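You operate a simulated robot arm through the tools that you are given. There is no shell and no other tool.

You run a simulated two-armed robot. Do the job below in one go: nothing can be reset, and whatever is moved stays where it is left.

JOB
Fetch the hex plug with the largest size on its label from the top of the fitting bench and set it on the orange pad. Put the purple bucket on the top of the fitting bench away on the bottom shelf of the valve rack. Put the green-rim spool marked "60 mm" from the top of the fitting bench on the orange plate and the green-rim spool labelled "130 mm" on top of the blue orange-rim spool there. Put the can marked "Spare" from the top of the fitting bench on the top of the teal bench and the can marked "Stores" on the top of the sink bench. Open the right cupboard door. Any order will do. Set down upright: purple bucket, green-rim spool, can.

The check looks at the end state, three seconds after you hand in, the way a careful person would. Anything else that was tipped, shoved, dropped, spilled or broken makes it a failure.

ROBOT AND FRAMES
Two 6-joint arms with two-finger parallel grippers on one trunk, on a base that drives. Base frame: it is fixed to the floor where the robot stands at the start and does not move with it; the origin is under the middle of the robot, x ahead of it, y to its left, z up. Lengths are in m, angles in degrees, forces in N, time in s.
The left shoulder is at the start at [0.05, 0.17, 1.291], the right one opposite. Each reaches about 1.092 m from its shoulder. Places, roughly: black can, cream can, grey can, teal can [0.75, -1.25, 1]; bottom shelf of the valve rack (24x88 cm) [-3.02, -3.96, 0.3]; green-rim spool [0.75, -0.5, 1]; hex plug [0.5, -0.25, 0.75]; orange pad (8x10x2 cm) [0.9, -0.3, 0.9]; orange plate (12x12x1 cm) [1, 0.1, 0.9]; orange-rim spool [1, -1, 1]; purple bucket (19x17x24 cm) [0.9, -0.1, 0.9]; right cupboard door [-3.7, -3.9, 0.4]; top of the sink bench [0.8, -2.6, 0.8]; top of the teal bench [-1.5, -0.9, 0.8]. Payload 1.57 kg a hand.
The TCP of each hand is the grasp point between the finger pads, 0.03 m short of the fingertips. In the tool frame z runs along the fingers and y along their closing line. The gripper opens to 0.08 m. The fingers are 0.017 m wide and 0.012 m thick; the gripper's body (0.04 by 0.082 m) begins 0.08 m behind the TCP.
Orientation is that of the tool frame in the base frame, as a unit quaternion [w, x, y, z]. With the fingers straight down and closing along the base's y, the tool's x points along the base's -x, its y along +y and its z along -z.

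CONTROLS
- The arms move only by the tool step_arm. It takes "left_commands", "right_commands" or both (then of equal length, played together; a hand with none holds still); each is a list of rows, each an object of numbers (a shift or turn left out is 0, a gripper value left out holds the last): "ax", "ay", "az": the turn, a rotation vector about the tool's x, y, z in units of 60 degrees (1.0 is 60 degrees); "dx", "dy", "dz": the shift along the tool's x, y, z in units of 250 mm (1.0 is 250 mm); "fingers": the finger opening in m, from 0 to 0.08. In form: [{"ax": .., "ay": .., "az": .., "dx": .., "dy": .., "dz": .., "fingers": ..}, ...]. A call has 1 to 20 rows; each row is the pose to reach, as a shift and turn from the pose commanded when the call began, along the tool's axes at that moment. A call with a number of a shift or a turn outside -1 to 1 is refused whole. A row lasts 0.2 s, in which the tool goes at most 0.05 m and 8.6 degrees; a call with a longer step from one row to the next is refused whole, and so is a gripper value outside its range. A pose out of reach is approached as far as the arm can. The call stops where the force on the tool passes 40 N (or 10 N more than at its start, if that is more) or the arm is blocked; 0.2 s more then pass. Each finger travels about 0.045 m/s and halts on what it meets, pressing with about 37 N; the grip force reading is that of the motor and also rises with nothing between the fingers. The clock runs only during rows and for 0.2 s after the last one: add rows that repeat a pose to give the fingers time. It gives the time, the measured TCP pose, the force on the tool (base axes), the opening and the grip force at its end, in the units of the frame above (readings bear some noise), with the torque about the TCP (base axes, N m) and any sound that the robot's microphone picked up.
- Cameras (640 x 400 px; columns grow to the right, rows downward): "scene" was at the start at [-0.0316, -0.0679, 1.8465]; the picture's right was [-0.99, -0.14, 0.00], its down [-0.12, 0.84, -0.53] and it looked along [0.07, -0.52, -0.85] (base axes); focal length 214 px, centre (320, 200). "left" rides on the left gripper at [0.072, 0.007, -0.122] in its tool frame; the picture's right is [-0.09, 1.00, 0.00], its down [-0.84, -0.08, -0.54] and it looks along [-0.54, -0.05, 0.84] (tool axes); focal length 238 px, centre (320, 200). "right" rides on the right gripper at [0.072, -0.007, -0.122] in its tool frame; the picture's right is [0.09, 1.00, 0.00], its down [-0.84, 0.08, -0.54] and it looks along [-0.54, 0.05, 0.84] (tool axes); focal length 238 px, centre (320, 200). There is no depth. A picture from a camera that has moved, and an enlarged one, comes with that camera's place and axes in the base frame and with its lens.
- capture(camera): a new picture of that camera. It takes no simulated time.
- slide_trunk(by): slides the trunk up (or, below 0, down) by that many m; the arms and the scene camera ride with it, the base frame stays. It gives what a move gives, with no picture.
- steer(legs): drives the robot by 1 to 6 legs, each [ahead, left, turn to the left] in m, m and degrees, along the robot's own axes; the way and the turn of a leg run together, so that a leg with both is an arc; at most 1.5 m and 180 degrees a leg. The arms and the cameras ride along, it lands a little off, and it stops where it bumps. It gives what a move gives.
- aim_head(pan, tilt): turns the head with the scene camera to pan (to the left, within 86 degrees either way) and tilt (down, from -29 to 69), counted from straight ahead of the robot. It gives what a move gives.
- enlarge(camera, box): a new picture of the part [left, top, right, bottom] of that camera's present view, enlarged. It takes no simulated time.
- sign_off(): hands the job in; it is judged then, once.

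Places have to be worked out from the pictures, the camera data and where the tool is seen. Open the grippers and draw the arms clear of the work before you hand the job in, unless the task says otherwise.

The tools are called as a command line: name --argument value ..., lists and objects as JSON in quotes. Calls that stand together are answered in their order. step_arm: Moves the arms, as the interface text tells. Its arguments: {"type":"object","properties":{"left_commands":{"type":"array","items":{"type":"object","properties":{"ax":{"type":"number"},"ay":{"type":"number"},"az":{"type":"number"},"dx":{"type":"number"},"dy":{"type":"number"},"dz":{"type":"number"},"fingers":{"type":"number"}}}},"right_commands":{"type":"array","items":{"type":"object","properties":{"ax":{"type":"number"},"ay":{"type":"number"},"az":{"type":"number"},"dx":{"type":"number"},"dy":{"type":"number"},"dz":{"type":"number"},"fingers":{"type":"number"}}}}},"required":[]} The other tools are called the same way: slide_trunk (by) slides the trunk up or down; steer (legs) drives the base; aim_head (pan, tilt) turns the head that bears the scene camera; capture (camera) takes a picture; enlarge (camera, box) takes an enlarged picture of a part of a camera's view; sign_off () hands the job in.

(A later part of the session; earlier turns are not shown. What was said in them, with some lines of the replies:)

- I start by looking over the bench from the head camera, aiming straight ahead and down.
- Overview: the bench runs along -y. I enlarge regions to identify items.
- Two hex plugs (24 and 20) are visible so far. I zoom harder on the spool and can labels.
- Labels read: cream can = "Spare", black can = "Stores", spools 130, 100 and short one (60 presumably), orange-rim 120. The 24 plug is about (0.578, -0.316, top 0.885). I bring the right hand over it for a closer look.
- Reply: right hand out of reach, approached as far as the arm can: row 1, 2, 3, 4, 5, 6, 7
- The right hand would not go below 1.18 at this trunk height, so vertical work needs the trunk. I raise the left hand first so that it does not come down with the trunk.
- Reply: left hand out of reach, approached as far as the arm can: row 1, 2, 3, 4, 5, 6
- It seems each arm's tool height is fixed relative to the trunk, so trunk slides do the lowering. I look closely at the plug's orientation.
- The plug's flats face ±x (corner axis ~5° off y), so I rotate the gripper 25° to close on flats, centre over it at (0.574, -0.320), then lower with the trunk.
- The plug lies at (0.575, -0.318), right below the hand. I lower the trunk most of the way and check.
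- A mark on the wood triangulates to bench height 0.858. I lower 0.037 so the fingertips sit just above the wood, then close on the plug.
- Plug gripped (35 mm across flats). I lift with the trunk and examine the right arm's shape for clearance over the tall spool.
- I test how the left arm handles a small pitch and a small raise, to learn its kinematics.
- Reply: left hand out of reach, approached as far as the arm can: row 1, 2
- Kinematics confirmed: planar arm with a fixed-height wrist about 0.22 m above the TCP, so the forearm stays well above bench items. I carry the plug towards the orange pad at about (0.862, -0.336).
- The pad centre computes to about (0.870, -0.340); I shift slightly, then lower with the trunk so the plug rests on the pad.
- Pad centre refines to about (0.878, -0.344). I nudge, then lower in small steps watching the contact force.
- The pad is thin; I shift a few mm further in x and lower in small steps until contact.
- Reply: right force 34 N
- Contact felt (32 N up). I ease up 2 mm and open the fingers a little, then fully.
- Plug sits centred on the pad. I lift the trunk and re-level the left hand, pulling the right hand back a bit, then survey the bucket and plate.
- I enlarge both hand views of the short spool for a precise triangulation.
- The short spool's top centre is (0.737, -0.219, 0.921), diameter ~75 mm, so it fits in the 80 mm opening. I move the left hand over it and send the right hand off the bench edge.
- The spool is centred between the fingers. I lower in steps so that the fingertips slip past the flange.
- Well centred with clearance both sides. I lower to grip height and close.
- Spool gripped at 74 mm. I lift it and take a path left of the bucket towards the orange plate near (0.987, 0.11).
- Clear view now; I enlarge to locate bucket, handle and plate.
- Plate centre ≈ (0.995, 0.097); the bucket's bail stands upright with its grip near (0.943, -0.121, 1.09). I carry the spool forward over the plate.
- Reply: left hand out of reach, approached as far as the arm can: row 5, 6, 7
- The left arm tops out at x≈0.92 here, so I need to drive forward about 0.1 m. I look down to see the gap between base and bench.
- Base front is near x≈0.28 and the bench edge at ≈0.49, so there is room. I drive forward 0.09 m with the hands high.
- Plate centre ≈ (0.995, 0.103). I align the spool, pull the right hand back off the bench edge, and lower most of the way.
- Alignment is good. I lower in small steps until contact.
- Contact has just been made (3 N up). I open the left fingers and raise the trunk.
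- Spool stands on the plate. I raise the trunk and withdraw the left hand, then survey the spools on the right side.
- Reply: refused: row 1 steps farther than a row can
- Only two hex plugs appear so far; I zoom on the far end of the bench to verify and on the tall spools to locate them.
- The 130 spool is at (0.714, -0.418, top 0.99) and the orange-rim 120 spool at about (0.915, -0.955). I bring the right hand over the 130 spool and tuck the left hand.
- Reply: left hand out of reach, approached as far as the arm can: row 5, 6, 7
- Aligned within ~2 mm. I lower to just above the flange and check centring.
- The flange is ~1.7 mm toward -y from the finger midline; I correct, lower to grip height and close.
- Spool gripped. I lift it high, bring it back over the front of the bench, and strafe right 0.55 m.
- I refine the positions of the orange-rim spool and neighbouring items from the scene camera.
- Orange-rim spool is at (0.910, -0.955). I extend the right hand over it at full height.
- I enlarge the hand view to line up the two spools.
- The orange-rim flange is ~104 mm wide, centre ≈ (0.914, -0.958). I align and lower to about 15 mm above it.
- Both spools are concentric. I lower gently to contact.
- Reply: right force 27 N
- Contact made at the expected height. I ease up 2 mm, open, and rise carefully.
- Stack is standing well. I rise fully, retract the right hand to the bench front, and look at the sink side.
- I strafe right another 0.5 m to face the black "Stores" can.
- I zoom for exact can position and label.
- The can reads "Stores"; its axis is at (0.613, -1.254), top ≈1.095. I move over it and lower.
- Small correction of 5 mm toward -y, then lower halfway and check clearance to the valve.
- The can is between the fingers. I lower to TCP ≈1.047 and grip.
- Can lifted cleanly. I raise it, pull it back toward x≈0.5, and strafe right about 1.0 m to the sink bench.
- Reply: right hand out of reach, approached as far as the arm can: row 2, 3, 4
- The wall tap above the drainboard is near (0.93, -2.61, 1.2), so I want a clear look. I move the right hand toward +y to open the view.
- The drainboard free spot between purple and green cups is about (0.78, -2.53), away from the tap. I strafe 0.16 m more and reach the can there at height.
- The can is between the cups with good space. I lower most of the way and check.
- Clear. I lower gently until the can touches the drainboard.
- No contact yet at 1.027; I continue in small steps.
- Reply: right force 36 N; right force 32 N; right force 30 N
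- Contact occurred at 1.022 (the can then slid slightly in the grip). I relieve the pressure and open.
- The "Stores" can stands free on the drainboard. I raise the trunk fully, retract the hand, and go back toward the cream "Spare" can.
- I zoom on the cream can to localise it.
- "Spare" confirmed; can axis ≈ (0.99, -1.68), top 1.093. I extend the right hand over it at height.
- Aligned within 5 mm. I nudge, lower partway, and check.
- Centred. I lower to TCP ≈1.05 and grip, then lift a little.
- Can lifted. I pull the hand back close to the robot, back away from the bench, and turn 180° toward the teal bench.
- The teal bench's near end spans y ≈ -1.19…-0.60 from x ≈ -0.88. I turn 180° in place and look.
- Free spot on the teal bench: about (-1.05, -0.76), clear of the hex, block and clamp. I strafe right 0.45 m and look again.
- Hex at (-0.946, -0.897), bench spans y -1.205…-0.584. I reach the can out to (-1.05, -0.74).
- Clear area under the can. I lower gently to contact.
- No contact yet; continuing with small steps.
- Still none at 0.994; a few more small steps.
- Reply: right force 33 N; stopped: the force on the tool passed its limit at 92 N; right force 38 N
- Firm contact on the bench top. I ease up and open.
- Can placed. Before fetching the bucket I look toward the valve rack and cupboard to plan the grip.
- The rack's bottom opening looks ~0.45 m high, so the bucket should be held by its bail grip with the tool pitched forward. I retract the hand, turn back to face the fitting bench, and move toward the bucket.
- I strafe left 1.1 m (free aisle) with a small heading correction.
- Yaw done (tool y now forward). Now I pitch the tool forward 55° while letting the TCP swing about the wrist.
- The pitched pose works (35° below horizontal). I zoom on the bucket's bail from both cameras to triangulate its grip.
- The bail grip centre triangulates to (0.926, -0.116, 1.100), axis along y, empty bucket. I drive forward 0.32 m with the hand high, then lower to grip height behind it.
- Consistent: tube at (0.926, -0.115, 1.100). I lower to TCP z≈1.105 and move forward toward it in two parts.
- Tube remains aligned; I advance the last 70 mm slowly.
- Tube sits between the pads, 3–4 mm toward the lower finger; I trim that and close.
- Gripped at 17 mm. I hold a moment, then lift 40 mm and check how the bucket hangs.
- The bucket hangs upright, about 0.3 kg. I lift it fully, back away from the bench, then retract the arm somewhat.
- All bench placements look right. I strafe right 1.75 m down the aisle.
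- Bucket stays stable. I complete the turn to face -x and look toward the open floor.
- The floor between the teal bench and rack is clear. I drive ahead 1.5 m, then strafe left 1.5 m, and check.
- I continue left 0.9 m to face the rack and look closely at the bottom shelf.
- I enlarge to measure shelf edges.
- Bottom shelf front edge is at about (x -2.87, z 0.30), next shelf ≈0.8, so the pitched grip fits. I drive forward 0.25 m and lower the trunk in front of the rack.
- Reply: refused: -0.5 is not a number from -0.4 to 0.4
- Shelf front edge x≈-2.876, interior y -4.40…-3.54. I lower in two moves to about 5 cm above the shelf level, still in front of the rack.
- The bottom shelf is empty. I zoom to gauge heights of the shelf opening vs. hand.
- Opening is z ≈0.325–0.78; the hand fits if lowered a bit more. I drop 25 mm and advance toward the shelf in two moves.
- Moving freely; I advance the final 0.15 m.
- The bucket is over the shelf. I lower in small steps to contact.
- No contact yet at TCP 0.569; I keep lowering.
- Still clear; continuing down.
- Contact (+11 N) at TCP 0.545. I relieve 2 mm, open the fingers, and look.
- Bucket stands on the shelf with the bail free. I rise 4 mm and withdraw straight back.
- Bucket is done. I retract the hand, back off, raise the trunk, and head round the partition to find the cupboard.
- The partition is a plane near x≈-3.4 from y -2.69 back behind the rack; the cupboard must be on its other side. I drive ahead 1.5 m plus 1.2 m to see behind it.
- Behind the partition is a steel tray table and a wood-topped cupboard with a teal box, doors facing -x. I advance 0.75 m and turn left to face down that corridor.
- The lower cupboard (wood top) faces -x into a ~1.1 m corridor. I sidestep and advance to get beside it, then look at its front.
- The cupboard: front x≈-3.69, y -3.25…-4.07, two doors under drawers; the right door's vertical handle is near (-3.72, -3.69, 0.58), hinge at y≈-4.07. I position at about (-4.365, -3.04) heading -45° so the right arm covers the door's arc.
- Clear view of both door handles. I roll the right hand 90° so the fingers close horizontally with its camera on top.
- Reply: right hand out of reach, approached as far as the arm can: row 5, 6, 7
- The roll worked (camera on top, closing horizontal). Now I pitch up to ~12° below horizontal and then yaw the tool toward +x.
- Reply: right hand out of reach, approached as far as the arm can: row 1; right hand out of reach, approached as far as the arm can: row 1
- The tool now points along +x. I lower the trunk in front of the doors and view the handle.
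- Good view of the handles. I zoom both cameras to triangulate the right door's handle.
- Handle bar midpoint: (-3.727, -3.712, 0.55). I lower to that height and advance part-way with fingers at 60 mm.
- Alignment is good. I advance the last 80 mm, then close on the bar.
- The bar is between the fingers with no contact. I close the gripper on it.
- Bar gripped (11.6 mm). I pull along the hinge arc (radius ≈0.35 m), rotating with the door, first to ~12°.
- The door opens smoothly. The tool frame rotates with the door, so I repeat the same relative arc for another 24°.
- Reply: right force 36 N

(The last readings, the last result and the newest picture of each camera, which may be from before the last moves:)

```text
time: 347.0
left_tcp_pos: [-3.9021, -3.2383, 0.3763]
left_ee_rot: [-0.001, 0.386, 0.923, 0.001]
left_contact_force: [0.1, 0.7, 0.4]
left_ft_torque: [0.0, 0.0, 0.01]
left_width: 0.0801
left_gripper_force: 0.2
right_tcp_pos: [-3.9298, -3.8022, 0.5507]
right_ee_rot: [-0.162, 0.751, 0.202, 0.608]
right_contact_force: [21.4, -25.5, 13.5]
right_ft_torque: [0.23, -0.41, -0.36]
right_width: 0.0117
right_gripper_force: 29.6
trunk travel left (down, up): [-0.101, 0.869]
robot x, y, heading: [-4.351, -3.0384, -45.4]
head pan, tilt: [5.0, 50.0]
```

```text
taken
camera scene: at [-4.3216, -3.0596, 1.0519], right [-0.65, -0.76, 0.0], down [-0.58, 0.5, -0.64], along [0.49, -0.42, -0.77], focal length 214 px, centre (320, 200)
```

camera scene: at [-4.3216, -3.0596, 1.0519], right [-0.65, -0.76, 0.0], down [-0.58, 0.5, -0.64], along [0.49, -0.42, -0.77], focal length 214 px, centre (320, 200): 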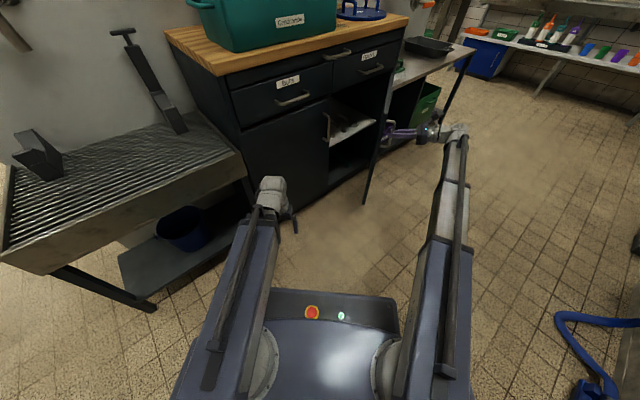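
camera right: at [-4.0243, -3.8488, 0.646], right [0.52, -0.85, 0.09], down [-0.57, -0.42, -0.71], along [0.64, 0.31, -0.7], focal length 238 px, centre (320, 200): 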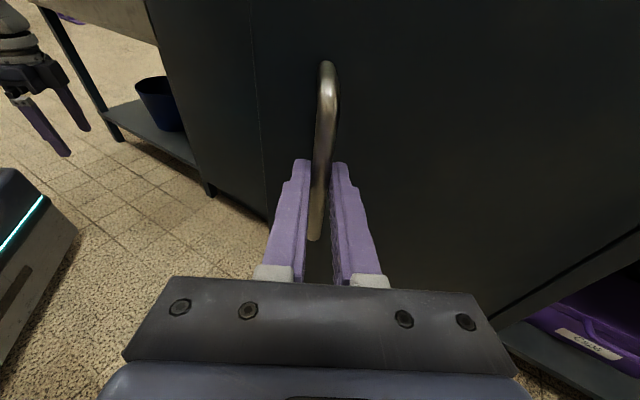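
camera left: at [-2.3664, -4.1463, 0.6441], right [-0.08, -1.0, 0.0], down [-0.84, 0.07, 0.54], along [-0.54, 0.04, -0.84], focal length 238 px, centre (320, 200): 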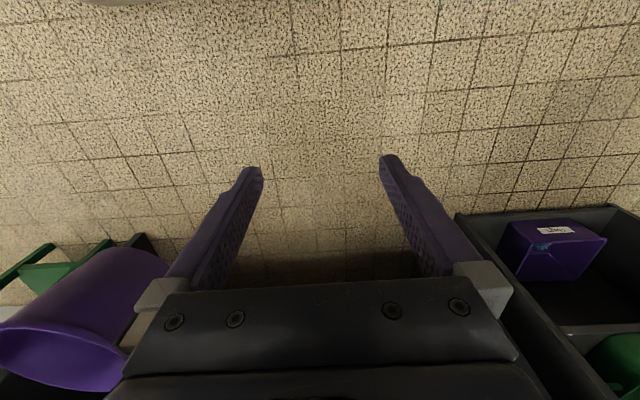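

Door is ~36° open; side load is building because the hinge radius is slightly smaller. I release the bar and retreat along the tool axis.

step_arm --right_commands '[{"fingers": 0.05}, {"fingers": 0.05}, {"fingers": 0.05}, {"dz": -0.1}, {"dz": -0.25}, {"dz": -0.4}, {"dz": -0.4}]'

capture --camera "right"

enlarge --camera "scene" --box '[280, 60, 460, 220]'

```text
time: 348.6
left_tcp_pos: [-3.902, -3.2383, 0.3762]
left_ee_rot: [-0.001, 0.386, 0.922, 0.001]
left_contact_force: [0.2, 0.3, 0.4]
left_ft_torque: [-0.02, 0.01, -0.02]
left_width: 0.0797
left_gripper_force: 0.1
right_tcp_pos: [-4.016, -3.8501, 0.5504]
right_ee_rot: [-0.165, 0.75, 0.204, 0.608]
right_contact_force: [0.2, -0.2, -0.2]
right_ft_torque: [-0.02, 0.0, 0.02]
right_width: 0.05
right_gripper_force: 0.0
right hand out of reach, approached as far as the arm can: row 4, 5, 6, 7
trunk travel left (down, up): [-0.101, 0.869]
robot x, y, heading: [-4.3505, -3.0393, -45.4]
head pan, tilt: [5.0, 50.0]
```

```text
taken
camera right: at [-4.1097, -3.8975, 0.646], right [0.52, -0.85, 0.09], down [-0.57, -0.42, -0.71], along [0.64, 0.32, -0.7], focal length 238 px, centre (320, 200)
```

right: 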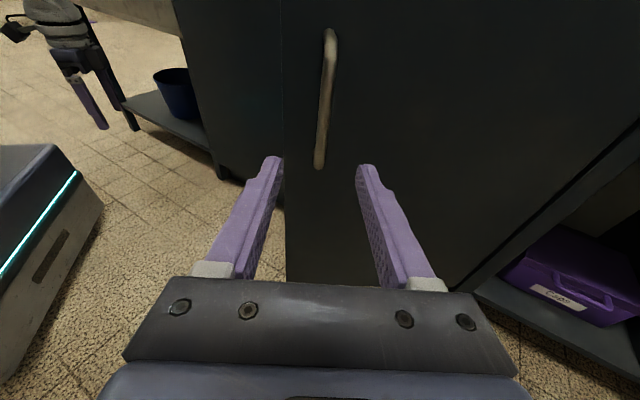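

```text
2.50 times, centred on (370, 140) of scene
camera zoom: at [-4.322, -3.0594, 1.0518], right [-0.65, -0.76, 0.0], down [-0.58, 0.5, -0.64], along [0.49, -0.42, -0.77], focal length 536 px, centre (195, 350)
```

zoom: 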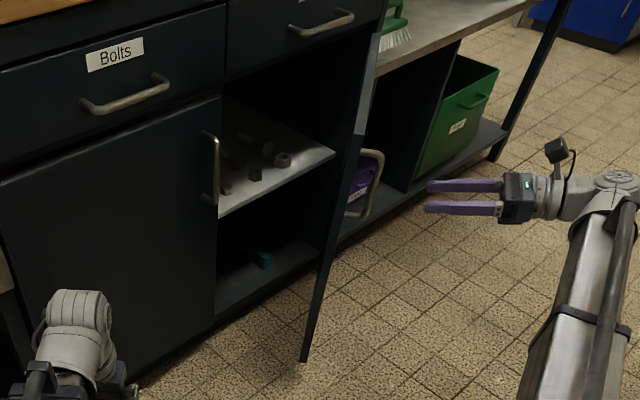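

Door holds at ~36°. I swing the right tool's yaw toward -60° while moving it to the free-edge side, closing the fingers.

step_arm --right_commands '[{"ax": -0.1223, "az": 0.026, "dx": 0.0062, "dy": -0.0405, "dz": 0.0293, "fingers": 0.0}, {"ax": -0.2446, "az": 0.052, "dx": 0.0124, "dy": -0.081, "dz": 0.0585}, {"ax": -0.3669, "az": 0.078, "dx": 0.0187, "dy": -0.1215, "dz": 0.0878}, {"ax": -0.4892, "az": 0.104, "dx": 0.0249, "dy": -0.162, "dz": 0.117}, {"ax": -0.6115, "az": 0.13, "dx": 0.0311, "dy": -0.2025, "dz": 0.1463}, {"ax": -0.734, "az": 0.156, "dx": 0.0373, "dy": -0.243, "dz": 0.1755}, {"ax": -0.734, "az": 0.156, "dx": 0.0373, "dy": -0.243, "dz": 0.1755}]'

capture --camera "right"

```text
time: 350.2
left_tcp_pos: [-3.9023, -3.2384, 0.3763]
left_ee_rot: [0.0, 0.387, 0.922, 0.0]
left_contact_force: [-1.0, 0.0, 0.3]
left_ft_torque: [0.01, 0.04, -0.01]
left_width: 0.08
left_gripper_force: 0.0
right_tcp_pos: [-4.0077, -3.7743, 0.5487]
right_ee_rot: [0.081, 0.771, -0.099, 0.623]
right_contact_force: [0.4, 0.3, 0.6]
right_ft_torque: [0.02, 0.02, 0.01]
right_width: 0.0
right_gripper_force: 20.9
trunk travel left (down, up): [-0.101, 0.869]
robot x, y, heading: [-4.3536, -3.0366, -45.6]
head pan, tilt: [5.0, 50.0]
```

```text
taken
camera right: at [-4.1071, -3.7415, 0.6459], right [-0.23, -0.97, 0.09], down [-0.7, 0.1, -0.7], along [0.67, -0.23, -0.7], focal length 238 px, centre (320, 200)
```

right: 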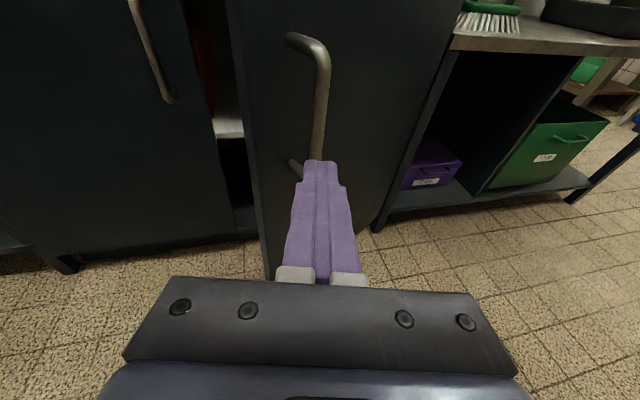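

Continuing the yaw another -45° while clearing the door's free edge.

step_arm --right_commands '[{"dx": -0.0015, "dy": -0.05, "dz": -0.007, "ax": -0.122, "az": 0.026}, {"dx": -0.003, "dy": -0.1, "dz": -0.015, "ax": -0.244, "az": 0.052}, {"dx": -0.0045, "dy": -0.149, "dz": -0.022, "ax": -0.366, "az": 0.078}, {"dx": -0.006, "dy": -0.199, "dz": -0.029, "ax": -0.488, "az": 0.104}, {"dx": -0.0075, "dy": -0.248, "dz": -0.037, "ax": -0.61, "az": 0.13}, {"dx": -0.009, "dy": -0.298, "dz": -0.044, "ax": -0.7325, "az": 0.1565}, {"dx": -0.009, "dy": -0.298, "dz": -0.044, "ax": -0.7325, "az": 0.1565}]'

capture --camera "right"

enlarge --camera "scene" --box '[260, 60, 460, 240]'

```text
time: 351.8
left_tcp_pos: [-3.9019, -3.2384, 0.3764]
left_ee_rot: [-0.001, 0.385, 0.923, 0.0]
left_contact_force: [0.0, -0.1, -0.3]
left_ft_torque: [-0.03, -0.02, -0.02]
left_width: 0.08
left_gripper_force: 0.0
right_tcp_pos: [-4.06, -3.7442, 0.5526]
right_ee_rot: [0.289, 0.686, -0.355, 0.566]
right_contact_force: [0.0, 0.5, 0.4]
right_ft_torque: [0.04, -0.02, 0.0]
right_width: 0.0
right_gripper_force: 20.9
right hand out of reach, approached as far as the arm can: row 5, 6
trunk travel left (down, up): [-0.101, 0.869]
robot x, y, heading: [-4.3484, -3.0412, -45.4]
head pan, tilt: [5.0, 50.0]
```

```text
taken
camera right: at [-4.1167, -3.6555, 0.6475], right [-0.8, -0.59, 0.09], down [-0.46, 0.52, -0.72], along [0.38, -0.61, -0.69], focal length 238 px, centre (320, 200)
```

right: 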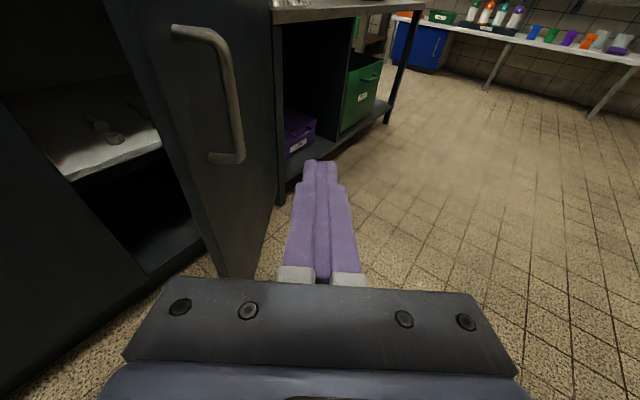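

```text
2.22 times, centred on (360, 150) of scene
camera zoom: at [-4.322, -3.0593, 1.0518], right [-0.65, -0.76, 0.0], down [-0.58, 0.5, -0.64], along [0.49, -0.42, -0.77], focal length 477 px, centre (231, 311)
```

zoom: 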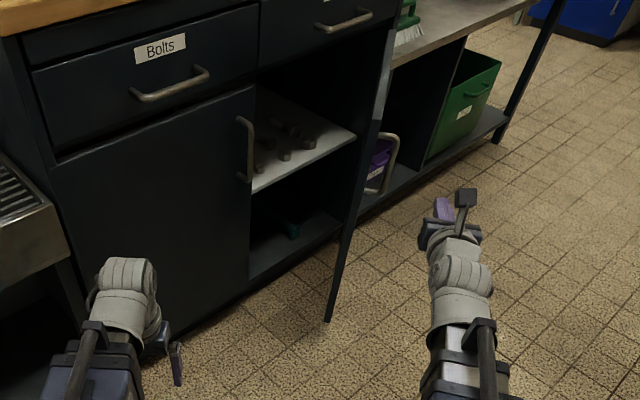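

Tool yaw is -54°, parallel with the door. I go around the free edge to the inner side in two short legs.

step_arm --right_commands '[{"dx": -0.003, "dy": -0.144, "dz": -0.012}, {"dx": -0.007, "dy": -0.288, "dz": -0.025}, {"dx": -0.01, "dy": -0.433, "dz": -0.037}, {"dx": -0.013, "dy": -0.577, "dz": -0.049}, {"dx": 0.012, "dy": -0.599, "dz": 0.079}, {"dx": 0.037, "dy": -0.62, "dz": 0.207}, {"dx": 0.062, "dy": -0.642, "dz": 0.335}, {"dx": 0.062, "dy": -0.642, "dz": 0.335}]'

capture --camera "right"

enlarge --camera "scene" --box '[260, 60, 460, 240]'

```text
time: 353.2
left_tcp_pos: [-3.903, -3.2378, 0.3769]
left_ee_rot: [-0.001, 0.386, 0.922, 0.001]
left_contact_force: [0.8, -0.8, 0.5]
left_ft_torque: [-0.01, 0.01, 0.0]
left_width: 0.0799
left_gripper_force: 0.1
right_tcp_pos: [-3.947, -3.7718, 0.5545]
right_ee_rot: [0.259, 0.701, -0.322, 0.581]
right_contact_force: [-4.3, 5.1, 6.4]
right_ft_torque: [-0.11, -0.17, 0.05]
right_width: 0.0002
right_gripper_force: 21.5
right hand out of reach, approached as far as the arm can: row 1, 2, 3, 4, 5, 6, 7
trunk travel left (down, up): [-0.101, 0.869]
robot x, y, heading: [-4.3518, -3.0351, -45.5]
head pan, tilt: [5.0, 50.0]
stopped in row 7 (right hand): the force on the tool passed its limit at 70 N (the readings are from after the stop); the commanded pose is now the measured one
```

```text
taken
camera right: at [-4.0131, -3.6889, 0.6488], right [-0.74, -0.67, 0.08], down [-0.51, 0.47, -0.72], along [0.44, -0.57, -0.69], focal length 238 px, centre (320, 200)
```

right: 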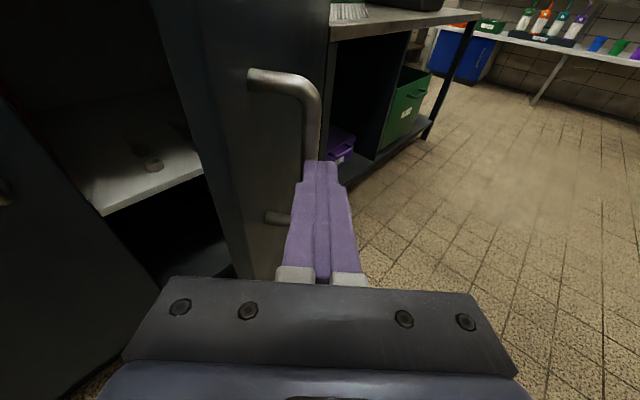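

```text
2.22 times, centred on (360, 150) of scene
camera zoom: at [-4.3227, -3.0586, 1.052], right [-0.65, -0.76, 0.0], down [-0.58, 0.5, -0.64], along [0.49, -0.42, -0.77], focal length 477 px, centre (231, 311)
```

zoom: 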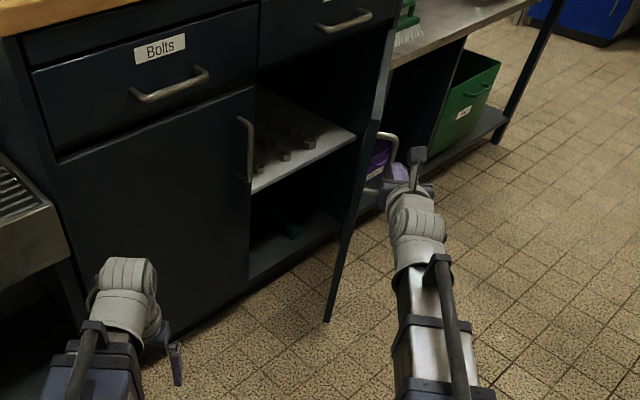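

The arm can't yaw the tool to the right of its boom in this roll, so it touched the handle side and stopped. I back straight out first.

step_arm --right_commands '[{"dz": -0.13, "dx": -0.027}, {"dz": -0.26, "dx": -0.054}, {"dz": -0.39, "dx": -0.081}, {"dz": -0.5, "dx": -0.105}, {"dz": -0.5, "dx": -0.105}]'

capture --camera "right"

enlarge --camera "scene" --box '[260, 60, 460, 240]'

```text
time: 354.4
left_tcp_pos: [-3.902, -3.2375, 0.3766]
left_ee_rot: [-0.001, 0.387, 0.922, 0.0]
left_contact_force: [0.4, -0.1, -0.5]
left_ft_torque: [0.0, 0.05, -0.02]
left_width: 0.0801
left_gripper_force: 0.1
right_tcp_pos: [-4.0302, -3.6771, 0.5535]
right_ee_rot: [0.258, 0.703, -0.322, 0.58]
right_contact_force: [0.1, 0.6, -0.2]
right_ft_torque: [0.0, 0.01, -0.03]
right_width: 0.0001
right_gripper_force: 21.7
trunk travel left (down, up): [-0.101, 0.869]
robot x, y, heading: [-4.3502, -3.0403, -45.3]
head pan, tilt: [5.0, 50.0]
```

```text
taken
camera right: at [-4.0967, -3.5944, 0.6476], right [-0.74, -0.67, 0.08], down [-0.51, 0.48, -0.72], along [0.44, -0.57, -0.69], focal length 238 px, centre (320, 200)
```

right: 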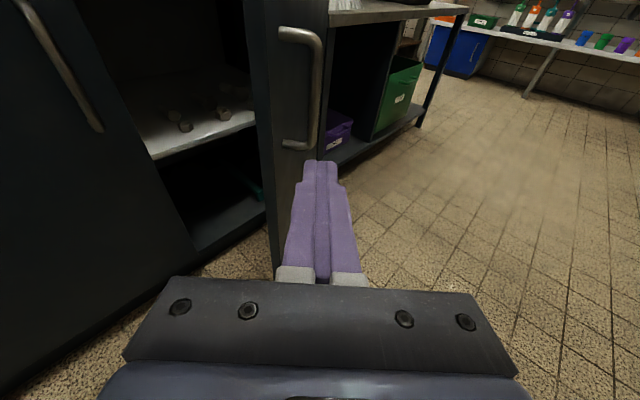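

```text
2.22 times, centred on (360, 150) of scene
camera zoom: at [-4.3221, -3.0593, 1.0518], right [-0.65, -0.76, 0.0], down [-0.58, 0.5, -0.64], along [0.49, -0.42, -0.77], focal length 477 px, centre (231, 311)
```

zoom: 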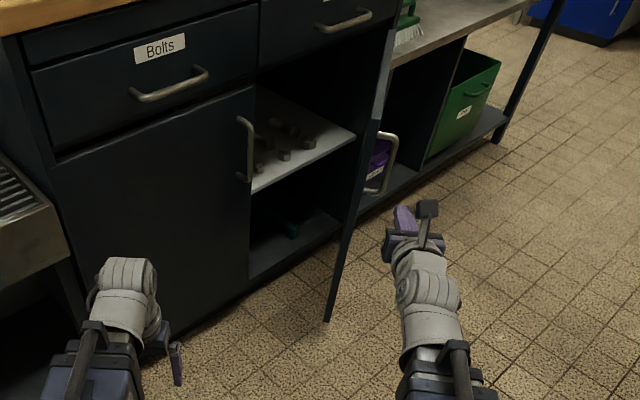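

I turn the base left 9° so the hand points into the gap behind the door.

steer --legs '[[0, 0, 9]]'

capture --camera "right"

capture --camera "scene"

```text
time: 355.5
left_tcp_pos: [-3.8767, -3.164, 0.3769]
left_ee_rot: [-0.002, 0.311, 0.95, 0.0]
left_contact_force: [-0.2, -0.3, -0.3]
left_ft_torque: [0.06, 0.0, 0.0]
left_width: 0.0799
left_gripper_force: 0.0
right_tcp_pos: [-3.9333, -3.6193, 0.5532]
right_ee_rot: [0.211, 0.726, -0.265, 0.598]
right_contact_force: [-0.7, -0.4, 0.1]
right_ft_torque: [-0.02, 0.01, 0.02]
right_width: 0.0
right_gripper_force: 21.0
trunk travel left (down, up): [-0.101, 0.869]
robot x, y, heading: [-4.3528, -3.0395, -36.5]
head pan, tilt: [5.0, 50.0]
```

```text
taken
camera right: at [-4.0118, -3.547, 0.6476], right [-0.62, -0.78, 0.08], down [-0.58, 0.39, -0.72], along [0.53, -0.49, -0.69], focal length 238 px, centre (320, 200)
```

right: 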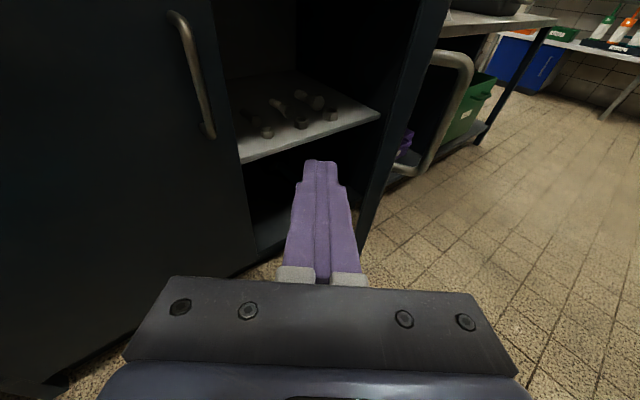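

```text
taken
camera scene: at [-4.3192, -3.0542, 1.0518], right [-0.52, -0.85, 0.0], down [-0.65, 0.4, -0.64], along [0.55, -0.33, -0.77], focal length 214 px, centre (320, 200)
```

scene: 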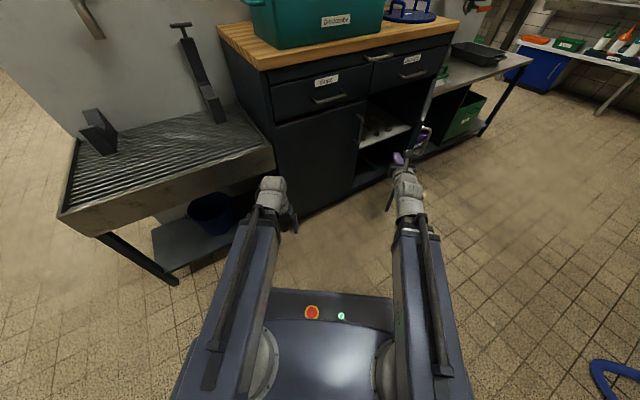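

Now the hand faces the gap left of the door edge. I extend 0.17 m so the fingers are behind the door.

step_arm --right_commands '[{"dz": 0.165, "dx": 0.0355}, {"dz": 0.33, "dx": 0.071}, {"dz": 0.495, "dx": 0.106}, {"dz": 0.66, "dx": 0.142}, {"dz": 0.66, "dx": 0.142}]'

capture --camera "right"

enlarge --camera "scene" --box '[300, 40, 480, 220]'

```text
time: 356.7
left_tcp_pos: [-3.8762, -3.165, 0.3761]
left_ee_rot: [-0.001, 0.312, 0.95, 0.001]
left_contact_force: [-1.0, -0.1, 0.2]
left_ft_torque: [-0.01, -0.02, -0.01]
left_width: 0.0799
left_gripper_force: 0.1
right_tcp_pos: [-3.8034, -3.7264, 0.5524]
right_ee_rot: [0.211, 0.725, -0.264, 0.599]
right_contact_force: [0.3, 0.3, -0.6]
right_ft_torque: [-0.03, 0.02, 0.0]
right_width: 0.0
right_gripper_force: 21.1
trunk travel left (down, up): [-0.101, 0.869]
robot x, y, heading: [-4.3496, -3.0394, -36.3]
head pan, tilt: [5.0, 50.0]
```

```text
taken
camera right: at [-3.8816, -3.6546, 0.6477], right [-0.62, -0.78, 0.08], down [-0.58, 0.39, -0.72], along [0.53, -0.49, -0.69], focal length 238 px, centre (320, 200)
```

right: 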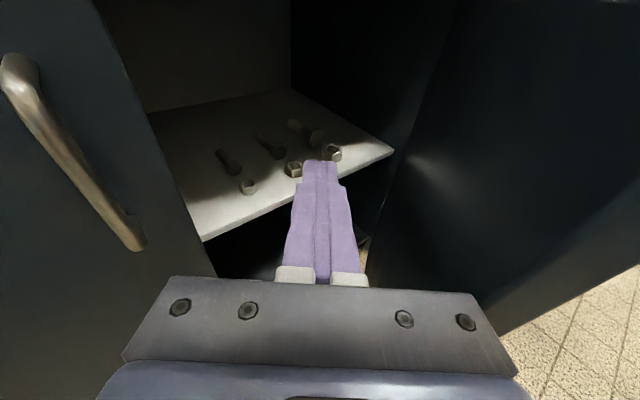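

```text
2.22 times, centred on (390, 130) of scene
camera zoom: at [-4.3192, -3.0542, 1.0518], right [-0.52, -0.85, 0.0], down [-0.65, 0.4, -0.64], along [0.55, -0.33, -0.77], focal length 477 px, centre (164, 356)
```

zoom: 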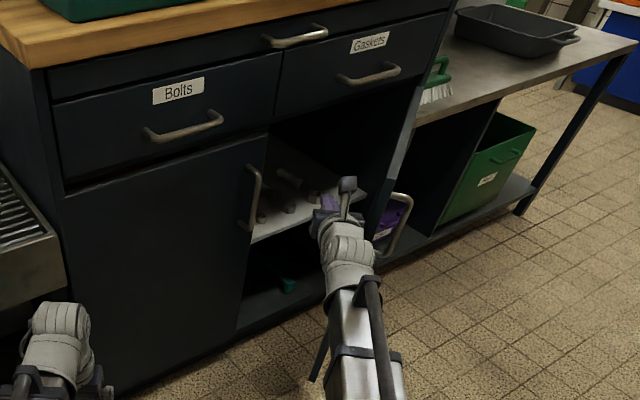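

Fingers are behind the door, above the shelf items. I now sweep the arm clockwise, pushing the door's inner face.

step_arm --right_commands '[{"dx": 0.0006, "dy": 0.1679, "dz": -0.005, "ax": -0.049, "az": 0.0095}, {"dx": 0.0013, "dy": 0.3356, "dz": -0.0097, "ax": -0.098, "az": 0.019}, {"dx": 0.0019, "dy": 0.5049, "dz": -0.0151, "ax": -0.147, "az": 0.0285}, {"dx": 0.0022, "dy": 0.6768, "dz": -0.0219, "ax": -0.196, "az": 0.038}, {"dx": 0.003, "dy": 0.8524, "dz": -0.0268, "ax": -0.245, "az": 0.0475}, {"dx": 0.003, "dy": 0.8524, "dz": -0.0268, "ax": -0.245, "az": 0.0475}]'

capture --camera "right"

enlarge --camera "scene" --box '[300, 40, 480, 220]'

```text
time: 357.5
left_tcp_pos: [-3.8762, -3.1642, 0.375]
left_ee_rot: [-0.001, 0.311, 0.95, 0.0]
left_contact_force: [-0.6, 0.9, -0.4]
left_ft_torque: [-0.01, -0.04, 0.0]
left_width: 0.08
left_gripper_force: 0.1
right_tcp_pos: [-3.8846, -3.8097, 0.5528]
right_ee_rot: [0.252, 0.706, -0.317, 0.581]
right_contact_force: [-3.6, 4.2, -2.1]
right_ft_torque: [-0.22, -0.24, -0.11]
right_width: 0.0
right_gripper_force: 20.9
trunk travel left (down, up): [-0.101, 0.869]
robot x, y, heading: [-4.3502, -3.0369, -36.3]
head pan, tilt: [5.0, 50.0]
stopped in row 3 (right hand): the force on the tool passed its limit at 43 N (the readings are from after the stop); the commanded pose is now the measured one
```

```text
taken
camera right: at [-3.9515, -3.7282, 0.6475], right [-0.73, -0.68, 0.08], down [-0.52, 0.47, -0.71], along [0.45, -0.56, -0.69], focal length 238 px, centre (320, 200)
```

right: 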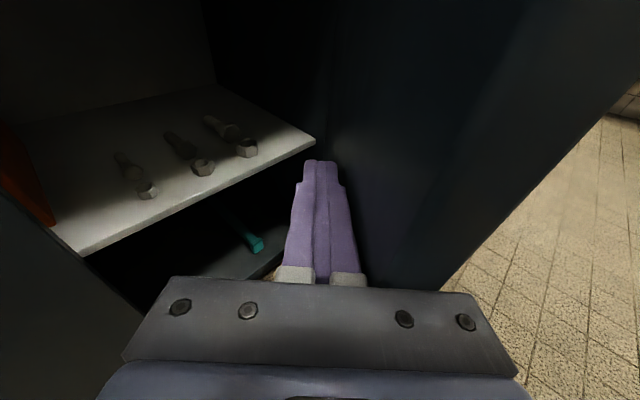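

```text
2.22 times, centred on (390, 130) of scene
camera zoom: at [-4.3196, -3.0536, 1.0519], right [-0.52, -0.85, 0.0], down [-0.65, 0.4, -0.64], along [0.55, -0.33, -0.77], focal length 477 px, centre (164, 356)
```

zoom: 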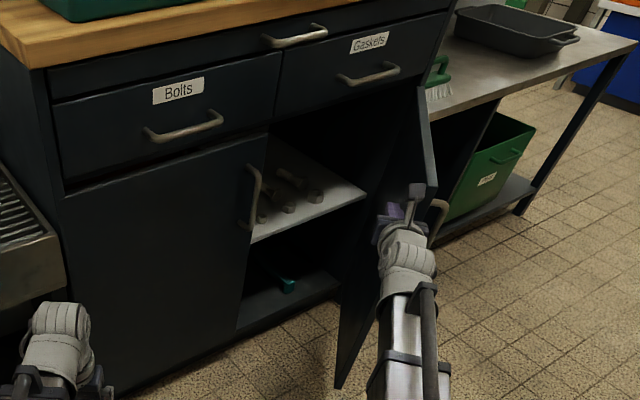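

The door swung to ~55° with a brief force stop. I continue the sweep more slowly.

step_arm --right_commands '[{"dx": 0.007, "dy": 0.0832, "dz": 0.0296, "ax": -0.0245, "az": 0.005}, {"dx": 0.0142, "dy": 0.1706, "dz": 0.0596, "ax": -0.049, "az": 0.01}, {"dx": 0.021, "dy": 0.2592, "dz": 0.0875, "ax": -0.0735, "az": 0.015}, {"dx": 0.0273, "dy": 0.35, "dz": 0.1129, "ax": -0.098, "az": 0.02}, {"dx": 0.0327, "dy": 0.4418, "dz": 0.1337, "ax": -0.1225, "az": 0.025}, {"dx": 0.0377, "dy": 0.5349, "dz": 0.1523, "ax": -0.147, "az": 0.03}, {"dx": 0.0425, "dy": 0.63, "dz": 0.1702, "ax": -0.1715, "az": 0.035}, {"dx": 0.0467, "dy": 0.7261, "dz": 0.1851, "ax": -0.196, "az": 0.04}, {"dx": 0.0506, "dy": 0.824, "dz": 0.1978, "ax": -0.2205, "az": 0.045}, {"dx": 0.0537, "dy": 0.9226, "dz": 0.2073, "ax": -0.245, "az": 0.05}, {"dx": 0.0537, "dy": 0.9226, "dz": 0.2073, "ax": -0.245, "az": 0.05}]'

capture --camera "right"

capture --camera "scene"

```text
time: 357.9
left_tcp_pos: [-3.8776, -3.1642, 0.3767]
left_ee_rot: [0.0, 0.312, 0.95, 0.001]
left_contact_force: [-0.1, -0.4, -0.3]
left_ft_torque: [-0.01, 0.0, 0.02]
left_width: 0.0799
left_gripper_force: 0.0
right_tcp_pos: [-3.8919, -3.8183, 0.5529]
right_ee_rot: [0.256, 0.703, -0.324, 0.579]
right_contact_force: [-3.1, 3.6, 1.4]
right_ft_torque: [-0.09, -0.1, -0.07]
right_width: 0.0
right_gripper_force: 21.3
trunk travel left (down, up): [-0.101, 0.869]
robot x, y, heading: [-4.3486, -3.0364, -36.5]
head pan, tilt: [5.0, 50.0]
stopped in row 1 (right hand): the force on the tool passed its limit at 52 N (the readings are from after the stop); the commanded pose is now the measured one
```

```text
taken
camera right: at [-3.9593, -3.7357, 0.6474], right [-0.74, -0.67, 0.07], down [-0.51, 0.48, -0.71], along [0.44, -0.56, -0.7], focal length 238 px, centre (320, 200)
```

right: 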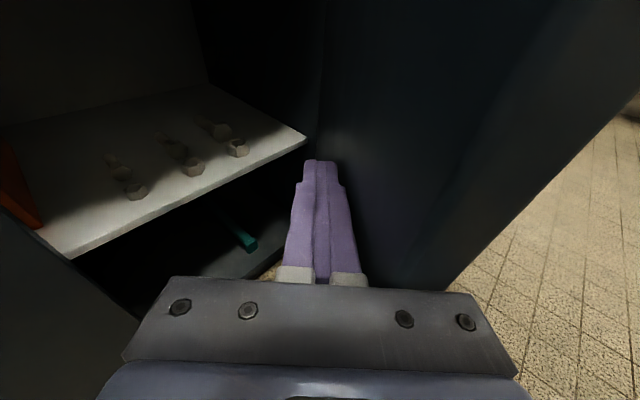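

```text
taken
camera scene: at [-4.32, -3.0532, 1.052], right [-0.52, -0.85, 0.0], down [-0.65, 0.4, -0.64], along [0.55, -0.33, -0.77], focal length 214 px, centre (320, 200)
```

scene: 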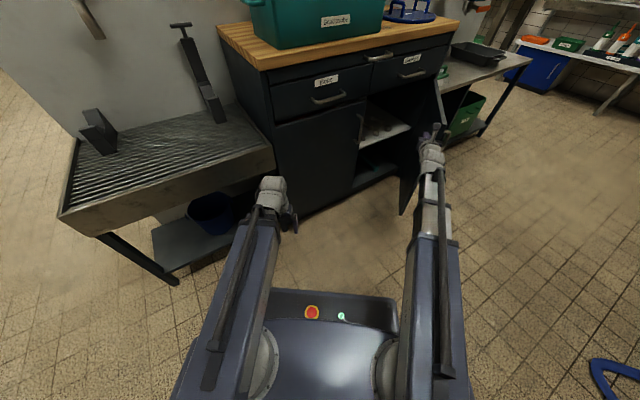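

The door needs a gentler push. I repeat the sweep in much finer steps.

step_arm --right_commands '[{"dy": 0.0168, "dz": 0, "ax": -0.0049, "az": 0.001}, {"dy": 0.0336, "dz": -0.001, "ax": -0.0098, "az": 0.002}, {"dy": 0.0504, "dz": -0.0015, "ax": -0.0147, "az": 0.003}, {"dy": 0.0672, "dz": -0.002, "ax": -0.0196, "az": 0.004}, {"dy": 0.084, "dz": -0.003, "ax": -0.0245, "az": 0.005}, {"dy": 0.1008, "dz": -0.0035, "ax": -0.0294, "az": 0.006}, {"dy": 0.1176, "dz": -0.004, "ax": -0.0343, "az": 0.007}, {"dy": 0.1344, "dz": -0.005, "ax": -0.0392, "az": 0.008}, {"dy": 0.1512, "dz": -0.006, "ax": -0.0441, "az": 0.009}, {"dy": 0.168, "dz": -0.0075, "ax": -0.049, "az": 0.01}, {"dy": 0.1848, "dz": -0.009, "ax": -0.0539, "az": 0.011}, {"dy": 0.2016, "dz": -0.01, "ax": -0.0588, "az": 0.012}, {"dy": 0.2184, "dz": -0.0115, "ax": -0.0637, "az": 0.013}, {"dy": 0.2352, "dz": -0.013, "ax": -0.0686, "az": 0.014}]'

capture --camera "scene"

```text
time: 360.9
left_tcp_pos: [-3.8777, -3.1644, 0.3757]
left_ee_rot: [0.0, 0.311, 0.95, 0.001]
left_contact_force: [-0.7, 0.4, -1.1]
left_ft_torque: [0.02, 0.0, 0.03]
left_width: 0.0798
left_gripper_force: 0.0
right_tcp_pos: [-3.9397, -3.8572, 0.5508]
right_ee_rot: [0.276, 0.692, -0.35, 0.568]
right_contact_force: [1.0, 0.3, 0.2]
right_ft_torque: [-0.01, 0.01, -0.01]
right_width: 0.0
right_gripper_force: 21.3
trunk travel left (down, up): [-0.101, 0.869]
robot x, y, heading: [-4.3533, -3.0415, -36.5]
head pan, tilt: [5.0, 50.0]
```

```text
taken
camera scene: at [-4.3198, -3.0535, 1.0518], right [-0.52, -0.85, 0.0], down [-0.65, 0.4, -0.64], along [0.55, -0.33, -0.77], focal length 214 px, centre (320, 200)
```

scene: 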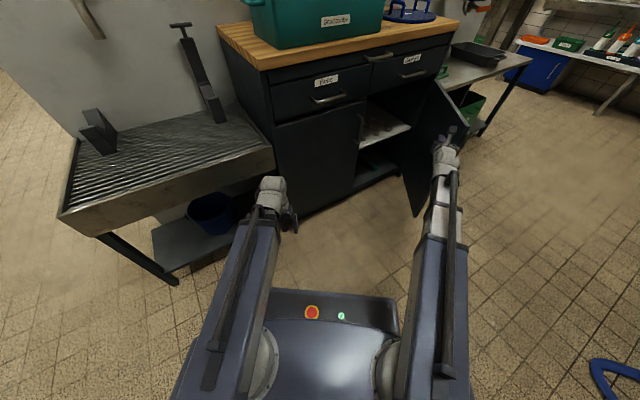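

The gentle sweep works (door now ≈57°). I continue with more of the same, slightly extending.

step_arm --right_commands '[{"dy": 0.0168, "dz": 0.003, "ax": -0.005, "az": 0.001}, {"dy": 0.042, "dz": 0.007, "ax": -0.0123, "az": 0.0025}, {"dy": 0.0672, "dz": 0.01, "ax": -0.0196, "az": 0.004}, {"dy": 0.1, "dz": 0.0145, "ax": -0.0294, "az": 0.006}, {"dy": 0.1344, "dz": 0.0187, "ax": -0.0392, "az": 0.008}, {"dy": 0.168, "dz": 0.0225, "ax": -0.049, "az": 0.01}, {"dy": 0.2016, "dz": 0.026, "ax": -0.0588, "az": 0.012}, {"dy": 0.2352, "dz": 0.029, "ax": -0.0686, "az": 0.014}, {"dy": 0.2688, "dz": 0.0319, "ax": -0.0784, "az": 0.016}, {"dy": 0.3024, "dz": 0.0343, "ax": -0.0882, "az": 0.018}, {"dy": 0.336, "dz": 0.0364, "ax": -0.098, "az": 0.02}, {"dy": 0.3696, "dz": 0.0381, "ax": -0.1078, "az": 0.022}, {"dy": 0.4032, "dz": 0.0395, "ax": -0.1176, "az": 0.024}, {"dy": 0.4368, "dz": 0.0406, "ax": -0.1274, "az": 0.026}, {"dy": 0.4704, "dz": 0.0412, "ax": -0.1372, "az": 0.028}, {"dy": 0.504, "dz": 0.0416, "ax": -0.147, "az": 0.03}, {"dy": 0.5376, "dz": 0.0416, "ax": -0.1568, "az": 0.032}, {"dy": 0.5712, "dz": 0.0413, "ax": -0.1666, "az": 0.034}, {"dy": 0.6048, "dz": 0.0406, "ax": -0.1764, "az": 0.036}]'

capture --camera "scene"

capture --camera "right"

```text
time: 364.9
left_tcp_pos: [-3.877, -3.1644, 0.3756]
left_ee_rot: [-0.001, 0.311, 0.951, 0.001]
left_contact_force: [-0.4, -0.1, -0.5]
left_ft_torque: [-0.02, -0.07, 0.02]
left_width: 0.0798
left_gripper_force: 0.1
right_tcp_pos: [-4.0562, -3.9551, 0.5506]
right_ee_rot: [0.326, 0.658, -0.412, 0.539]
right_contact_force: [-0.8, 0.0, 0.7]
right_ft_torque: [-0.02, 0.0, -0.03]
right_width: 0.0001
right_gripper_force: 20.8
right hand out of reach, approached as far as the arm can: row 14, 15, 16, 17, 18, 19
trunk travel left (down, up): [-0.101, 0.869]
robot x, y, heading: [-4.3528, -3.0407, -36.4]
head pan, tilt: [5.0, 50.0]
```

```text
taken
camera scene: at [-4.3198, -3.0535, 1.0518], right [-0.52, -0.85, 0.0], down [-0.65, 0.4, -0.64], along [0.55, -0.33, -0.77], focal length 214 px, centre (320, 200)
```

scene: 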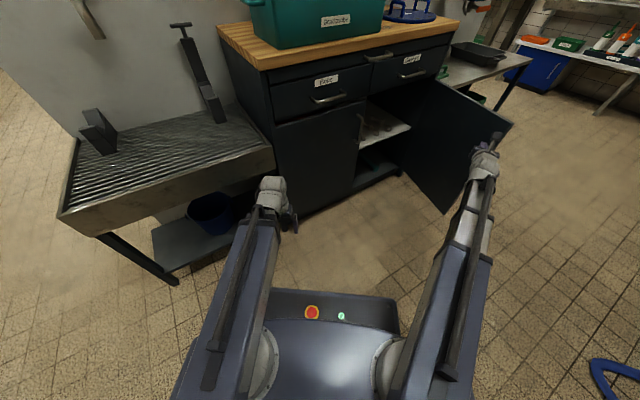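

```text
taken
camera right: at [-4.0983, -3.8587, 0.6465], right [-0.88, -0.46, 0.07], down [-0.37, 0.6, -0.71], along [0.28, -0.65, -0.7], focal length 238 px, centre (320, 200)
```

right: 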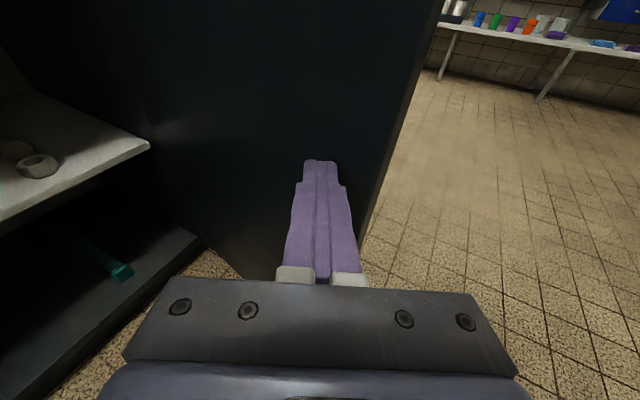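

Door is at ≈82°. I extend the fingertips forward slowly to push it a little past 90°.

step_arm --right_commands '[{"dz": 0.02, "dx": 0.004}, {"dz": 0.045, "dx": 0.009}, {"dz": 0.075, "dx": 0.016}, {"dz": 0.11, "dx": 0.023}, {"dz": 0.145, "dx": 0.031}, {"dz": 0.18, "dx": 0.038}, {"dz": 0.215, "dx": 0.046}, {"dz": 0.25, "dx": 0.053}, {"dz": 0.285, "dx": 0.061}, {"dz": 0.32, "dx": 0.068}, {"dz": 0.355, "dx": 0.076}, {"dz": 0.39, "dx": 0.083}, {"dz": 0.39, "dx": 0.083}]'

capture --camera "scene"

capture --camera "right"

```text
time: 367.7
left_tcp_pos: [-3.8782, -3.164, 0.3755]
left_ee_rot: [-0.001, 0.311, 0.95, 0.0]
left_contact_force: [0.8, 0.1, 0.3]
left_ft_torque: [-0.01, -0.01, 0.01]
left_width: 0.0802
left_gripper_force: 0.0
right_tcp_pos: [-4.0108, -4.0443, 0.5516]
right_ee_rot: [0.326, 0.658, -0.411, 0.54]
right_contact_force: [-1.1, 0.0, -0.4]
right_ft_torque: [-0.03, 0.01, -0.02]
right_width: 0.0
right_gripper_force: 21.2
trunk travel left (down, up): [-0.101, 0.869]
robot x, y, heading: [-4.3485, -3.0391, -36.5]
head pan, tilt: [5.0, 50.0]
```

```text
taken
camera scene: at [-4.3198, -3.0535, 1.0518], right [-0.52, -0.85, 0.0], down [-0.65, 0.4, -0.64], along [0.55, -0.33, -0.77], focal length 214 px, centre (320, 200)
```

scene: 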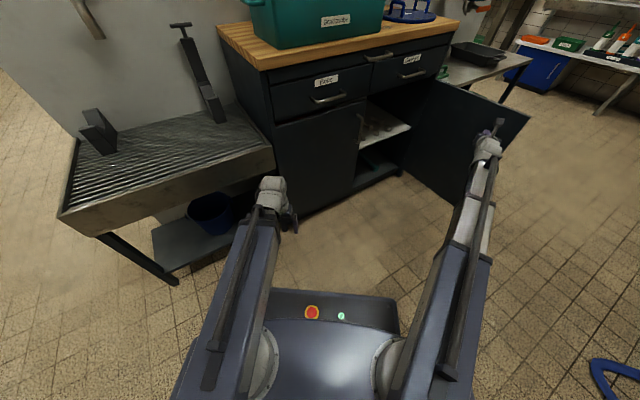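

```text
taken
camera right: at [-4.0541, -3.9484, 0.6466], right [-0.88, -0.46, 0.07], down [-0.37, 0.6, -0.71], along [0.29, -0.65, -0.7], focal length 238 px, centre (320, 200)
```

right: 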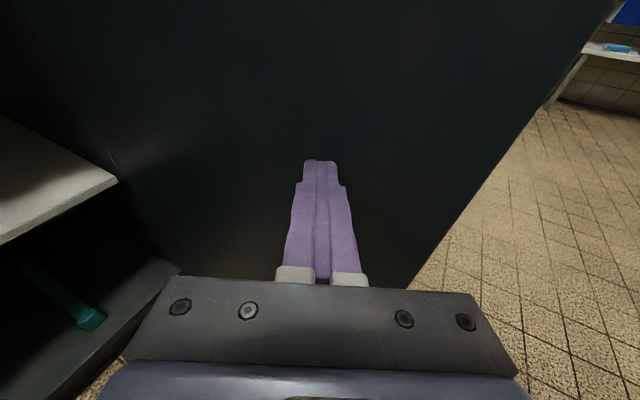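

Door is open past 90°. I withdraw the hand straight back and open the fingers.

step_arm --right_commands '[{"dz": -0.1, "dx": -0.021}, {"dz": -0.27, "dx": -0.058}, {"dz": -0.44, "dx": -0.094}, {"dz": -0.61, "dx": -0.13}, {"dz": -0.78, "dx": -0.167}, {"dz": -0.95, "dx": -0.203, "fingers": 0.04}, {"dz": -0.95, "dx": -0.203, "fingers": 0.04}, {"dz": -0.95, "dx": -0.203, "fingers": 0.04}]'

capture --camera "scene"

capture --camera "right"

```text
time: 369.5
left_tcp_pos: [-3.8762, -3.1648, 0.3757]
left_ee_rot: [0.0, 0.312, 0.95, 0.002]
left_contact_force: [0.1, -0.8, -0.3]
left_ft_torque: [0.0, -0.03, -0.02]
left_width: 0.0802
left_gripper_force: 0.0
right_tcp_pos: [-4.119, -3.8242, 0.5512]
right_ee_rot: [0.327, 0.657, -0.414, 0.538]
right_contact_force: [-0.2, -0.5, -1.5]
right_ft_torque: [-0.01, 0.0, -0.01]
right_width: 0.04
right_gripper_force: 0.0
trunk travel left (down, up): [-0.101, 0.869]
robot x, y, heading: [-4.3542, -3.0379, -36.6]
head pan, tilt: [5.0, 50.0]
```

```text
taken
camera scene: at [-4.3198, -3.0535, 1.0518], right [-0.52, -0.85, 0.0], down [-0.65, 0.4, -0.64], along [0.55, -0.33, -0.77], focal length 214 px, centre (320, 200)
```

scene: 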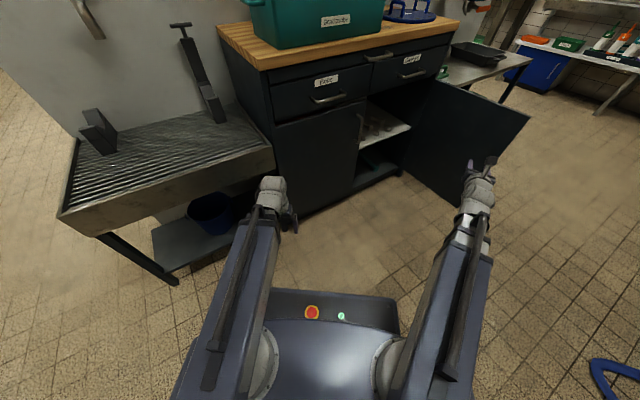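

```text
taken
camera right: at [-4.1612, -3.7294, 0.6463], right [-0.89, -0.46, 0.07], down [-0.37, 0.6, -0.71], along [0.28, -0.65, -0.7], focal length 238 px, centre (320, 200)
```

right: 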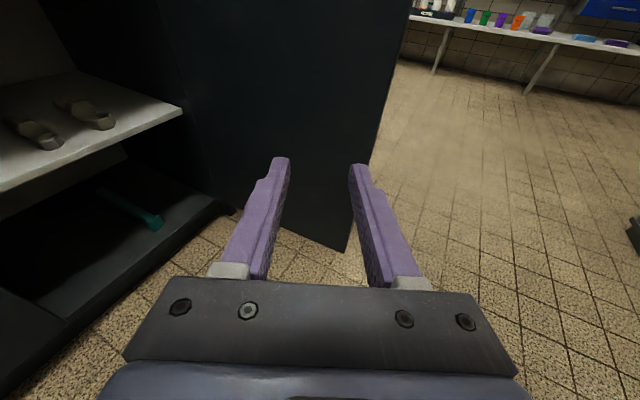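

The door stands open. I raise the trunk, open the gripper fully, back off slightly and take a final look.

slide_trunk --by 0.35

steer --legs '[[-0.12, 0, 0]]'

step_arm --right_commands '[{"fingers": 0.08}, {"fingers": 0.08}, {"fingers": 0.08}]'

capture --camera "scene"

```text
time: 372.9
left_tcp_pos: [-3.8773, -3.1641, 0.7251]
left_ee_rot: [-0.001, 0.312, 0.95, 0.001]
left_contact_force: [0.4, 0.1, 0.9]
left_ft_torque: [0.0, 0.04, 0.0]
left_width: 0.0799
left_gripper_force: 0.0
right_tcp_pos: [-4.1193, -3.826, 0.9007]
right_ee_rot: [0.326, 0.658, -0.412, 0.539]
right_contact_force: [0.0, -0.1, 0.2]
right_ft_torque: [0.04, 0.0, 0.0]
right_width: 0.0403
right_gripper_force: 0.1
trunk travel left (down, up): [-0.451, 0.519]
robot x, y, heading: [-4.3508, -3.0365, -36.4]
head pan, tilt: [5.0, 50.0]
```

```text
time: 374.1
left_tcp_pos: [-3.9738, -3.0938, 0.7253]
left_ee_rot: [0.0, 0.312, 0.95, 0.0]
left_contact_force: [1.0, -0.1, -0.7]
left_ft_torque: [0.01, 0.01, 0.03]
left_width: 0.0799
left_gripper_force: 0.1
right_tcp_pos: [-4.2156, -3.7538, 0.9006]
right_ee_rot: [0.328, 0.656, -0.414, 0.538]
right_contact_force: [0.0, 0.2, -0.2]
right_ft_torque: [-0.01, -0.01, 0.0]
right_width: 0.0399
right_gripper_force: 0.1
trunk travel left (down, up): [-0.451, 0.519]
robot x, y, heading: [-4.4489, -2.9673, -36.7]
head pan, tilt: [5.0, 50.0]
```

```text
time: 374.9
left_tcp_pos: [-3.9737, -3.0935, 0.7259]
left_ee_rot: [-0.001, 0.312, 0.95, 0.0]
left_contact_force: [-0.5, -0.5, 0.2]
left_ft_torque: [0.0, 0.01, 0.02]
left_width: 0.08
left_gripper_force: 0.1
right_tcp_pos: [-4.2159, -3.755, 0.9]
right_ee_rot: [0.328, 0.657, -0.414, 0.539]
right_contact_force: [0.9, 0.3, 0.1]
right_ft_torque: [0.01, 0.01, 0.0]
right_width: 0.08
right_gripper_force: 0.0
trunk travel left (down, up): [-0.451, 0.519]
robot x, y, heading: [-4.4483, -2.9649, -36.8]
head pan, tilt: [5.0, 50.0]
```

```text
taken
camera scene: at [-4.4166, -2.9822, 1.4018], right [-0.52, -0.85, 0.0], down [-0.65, 0.4, -0.64], along [0.55, -0.33, -0.77], focal length 214 px, centre (320, 200)
```

scene: 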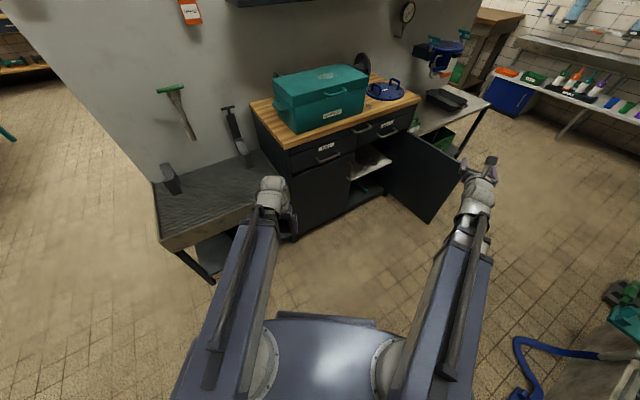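

The right cupboard door is wide open, the arms are clear, both grippers are open, and every other item was seen in place after release. I hand the job in.

sign_off

```text
The job is handed in.
```

I did every part of the job and handed it in. I checked each placement by camera after letting go of it; the result of the final check hasn't come back.

| Item | Where it is now |
|---|---|
| 24 mm hex plug (largest label seen; the only other was 20 mm) | Centred on the orange pad |
| Short green-rim spool | Standing on the orange plate |
| 130 mm green-rim spool | Standing on top of the blue orange-rim spool |
| "Spare" can | Standing on the top of the teal bench |
| "Stores" can | Standing on the top of the sink bench, between the purple and green cups |
| Purple bucket | Standing on the bottom shelf of the valve rack |
| Right cupboard door | Open to about 90° |

- **Short spool:** I never got a clear read of its label. I took it as the 60 mm one because it measures about 61 mm tall and the other two green-rim spools read 130 and 100.
- **Door handle:** the right hand bumped the handle side of the door once while I was opening it, peaking at 70 N before it stopped. In the pictures afterwards the door was undamaged and I saw nothing disturbed inside the cupboard.

I saw nothing else tipped, dropped or moved.
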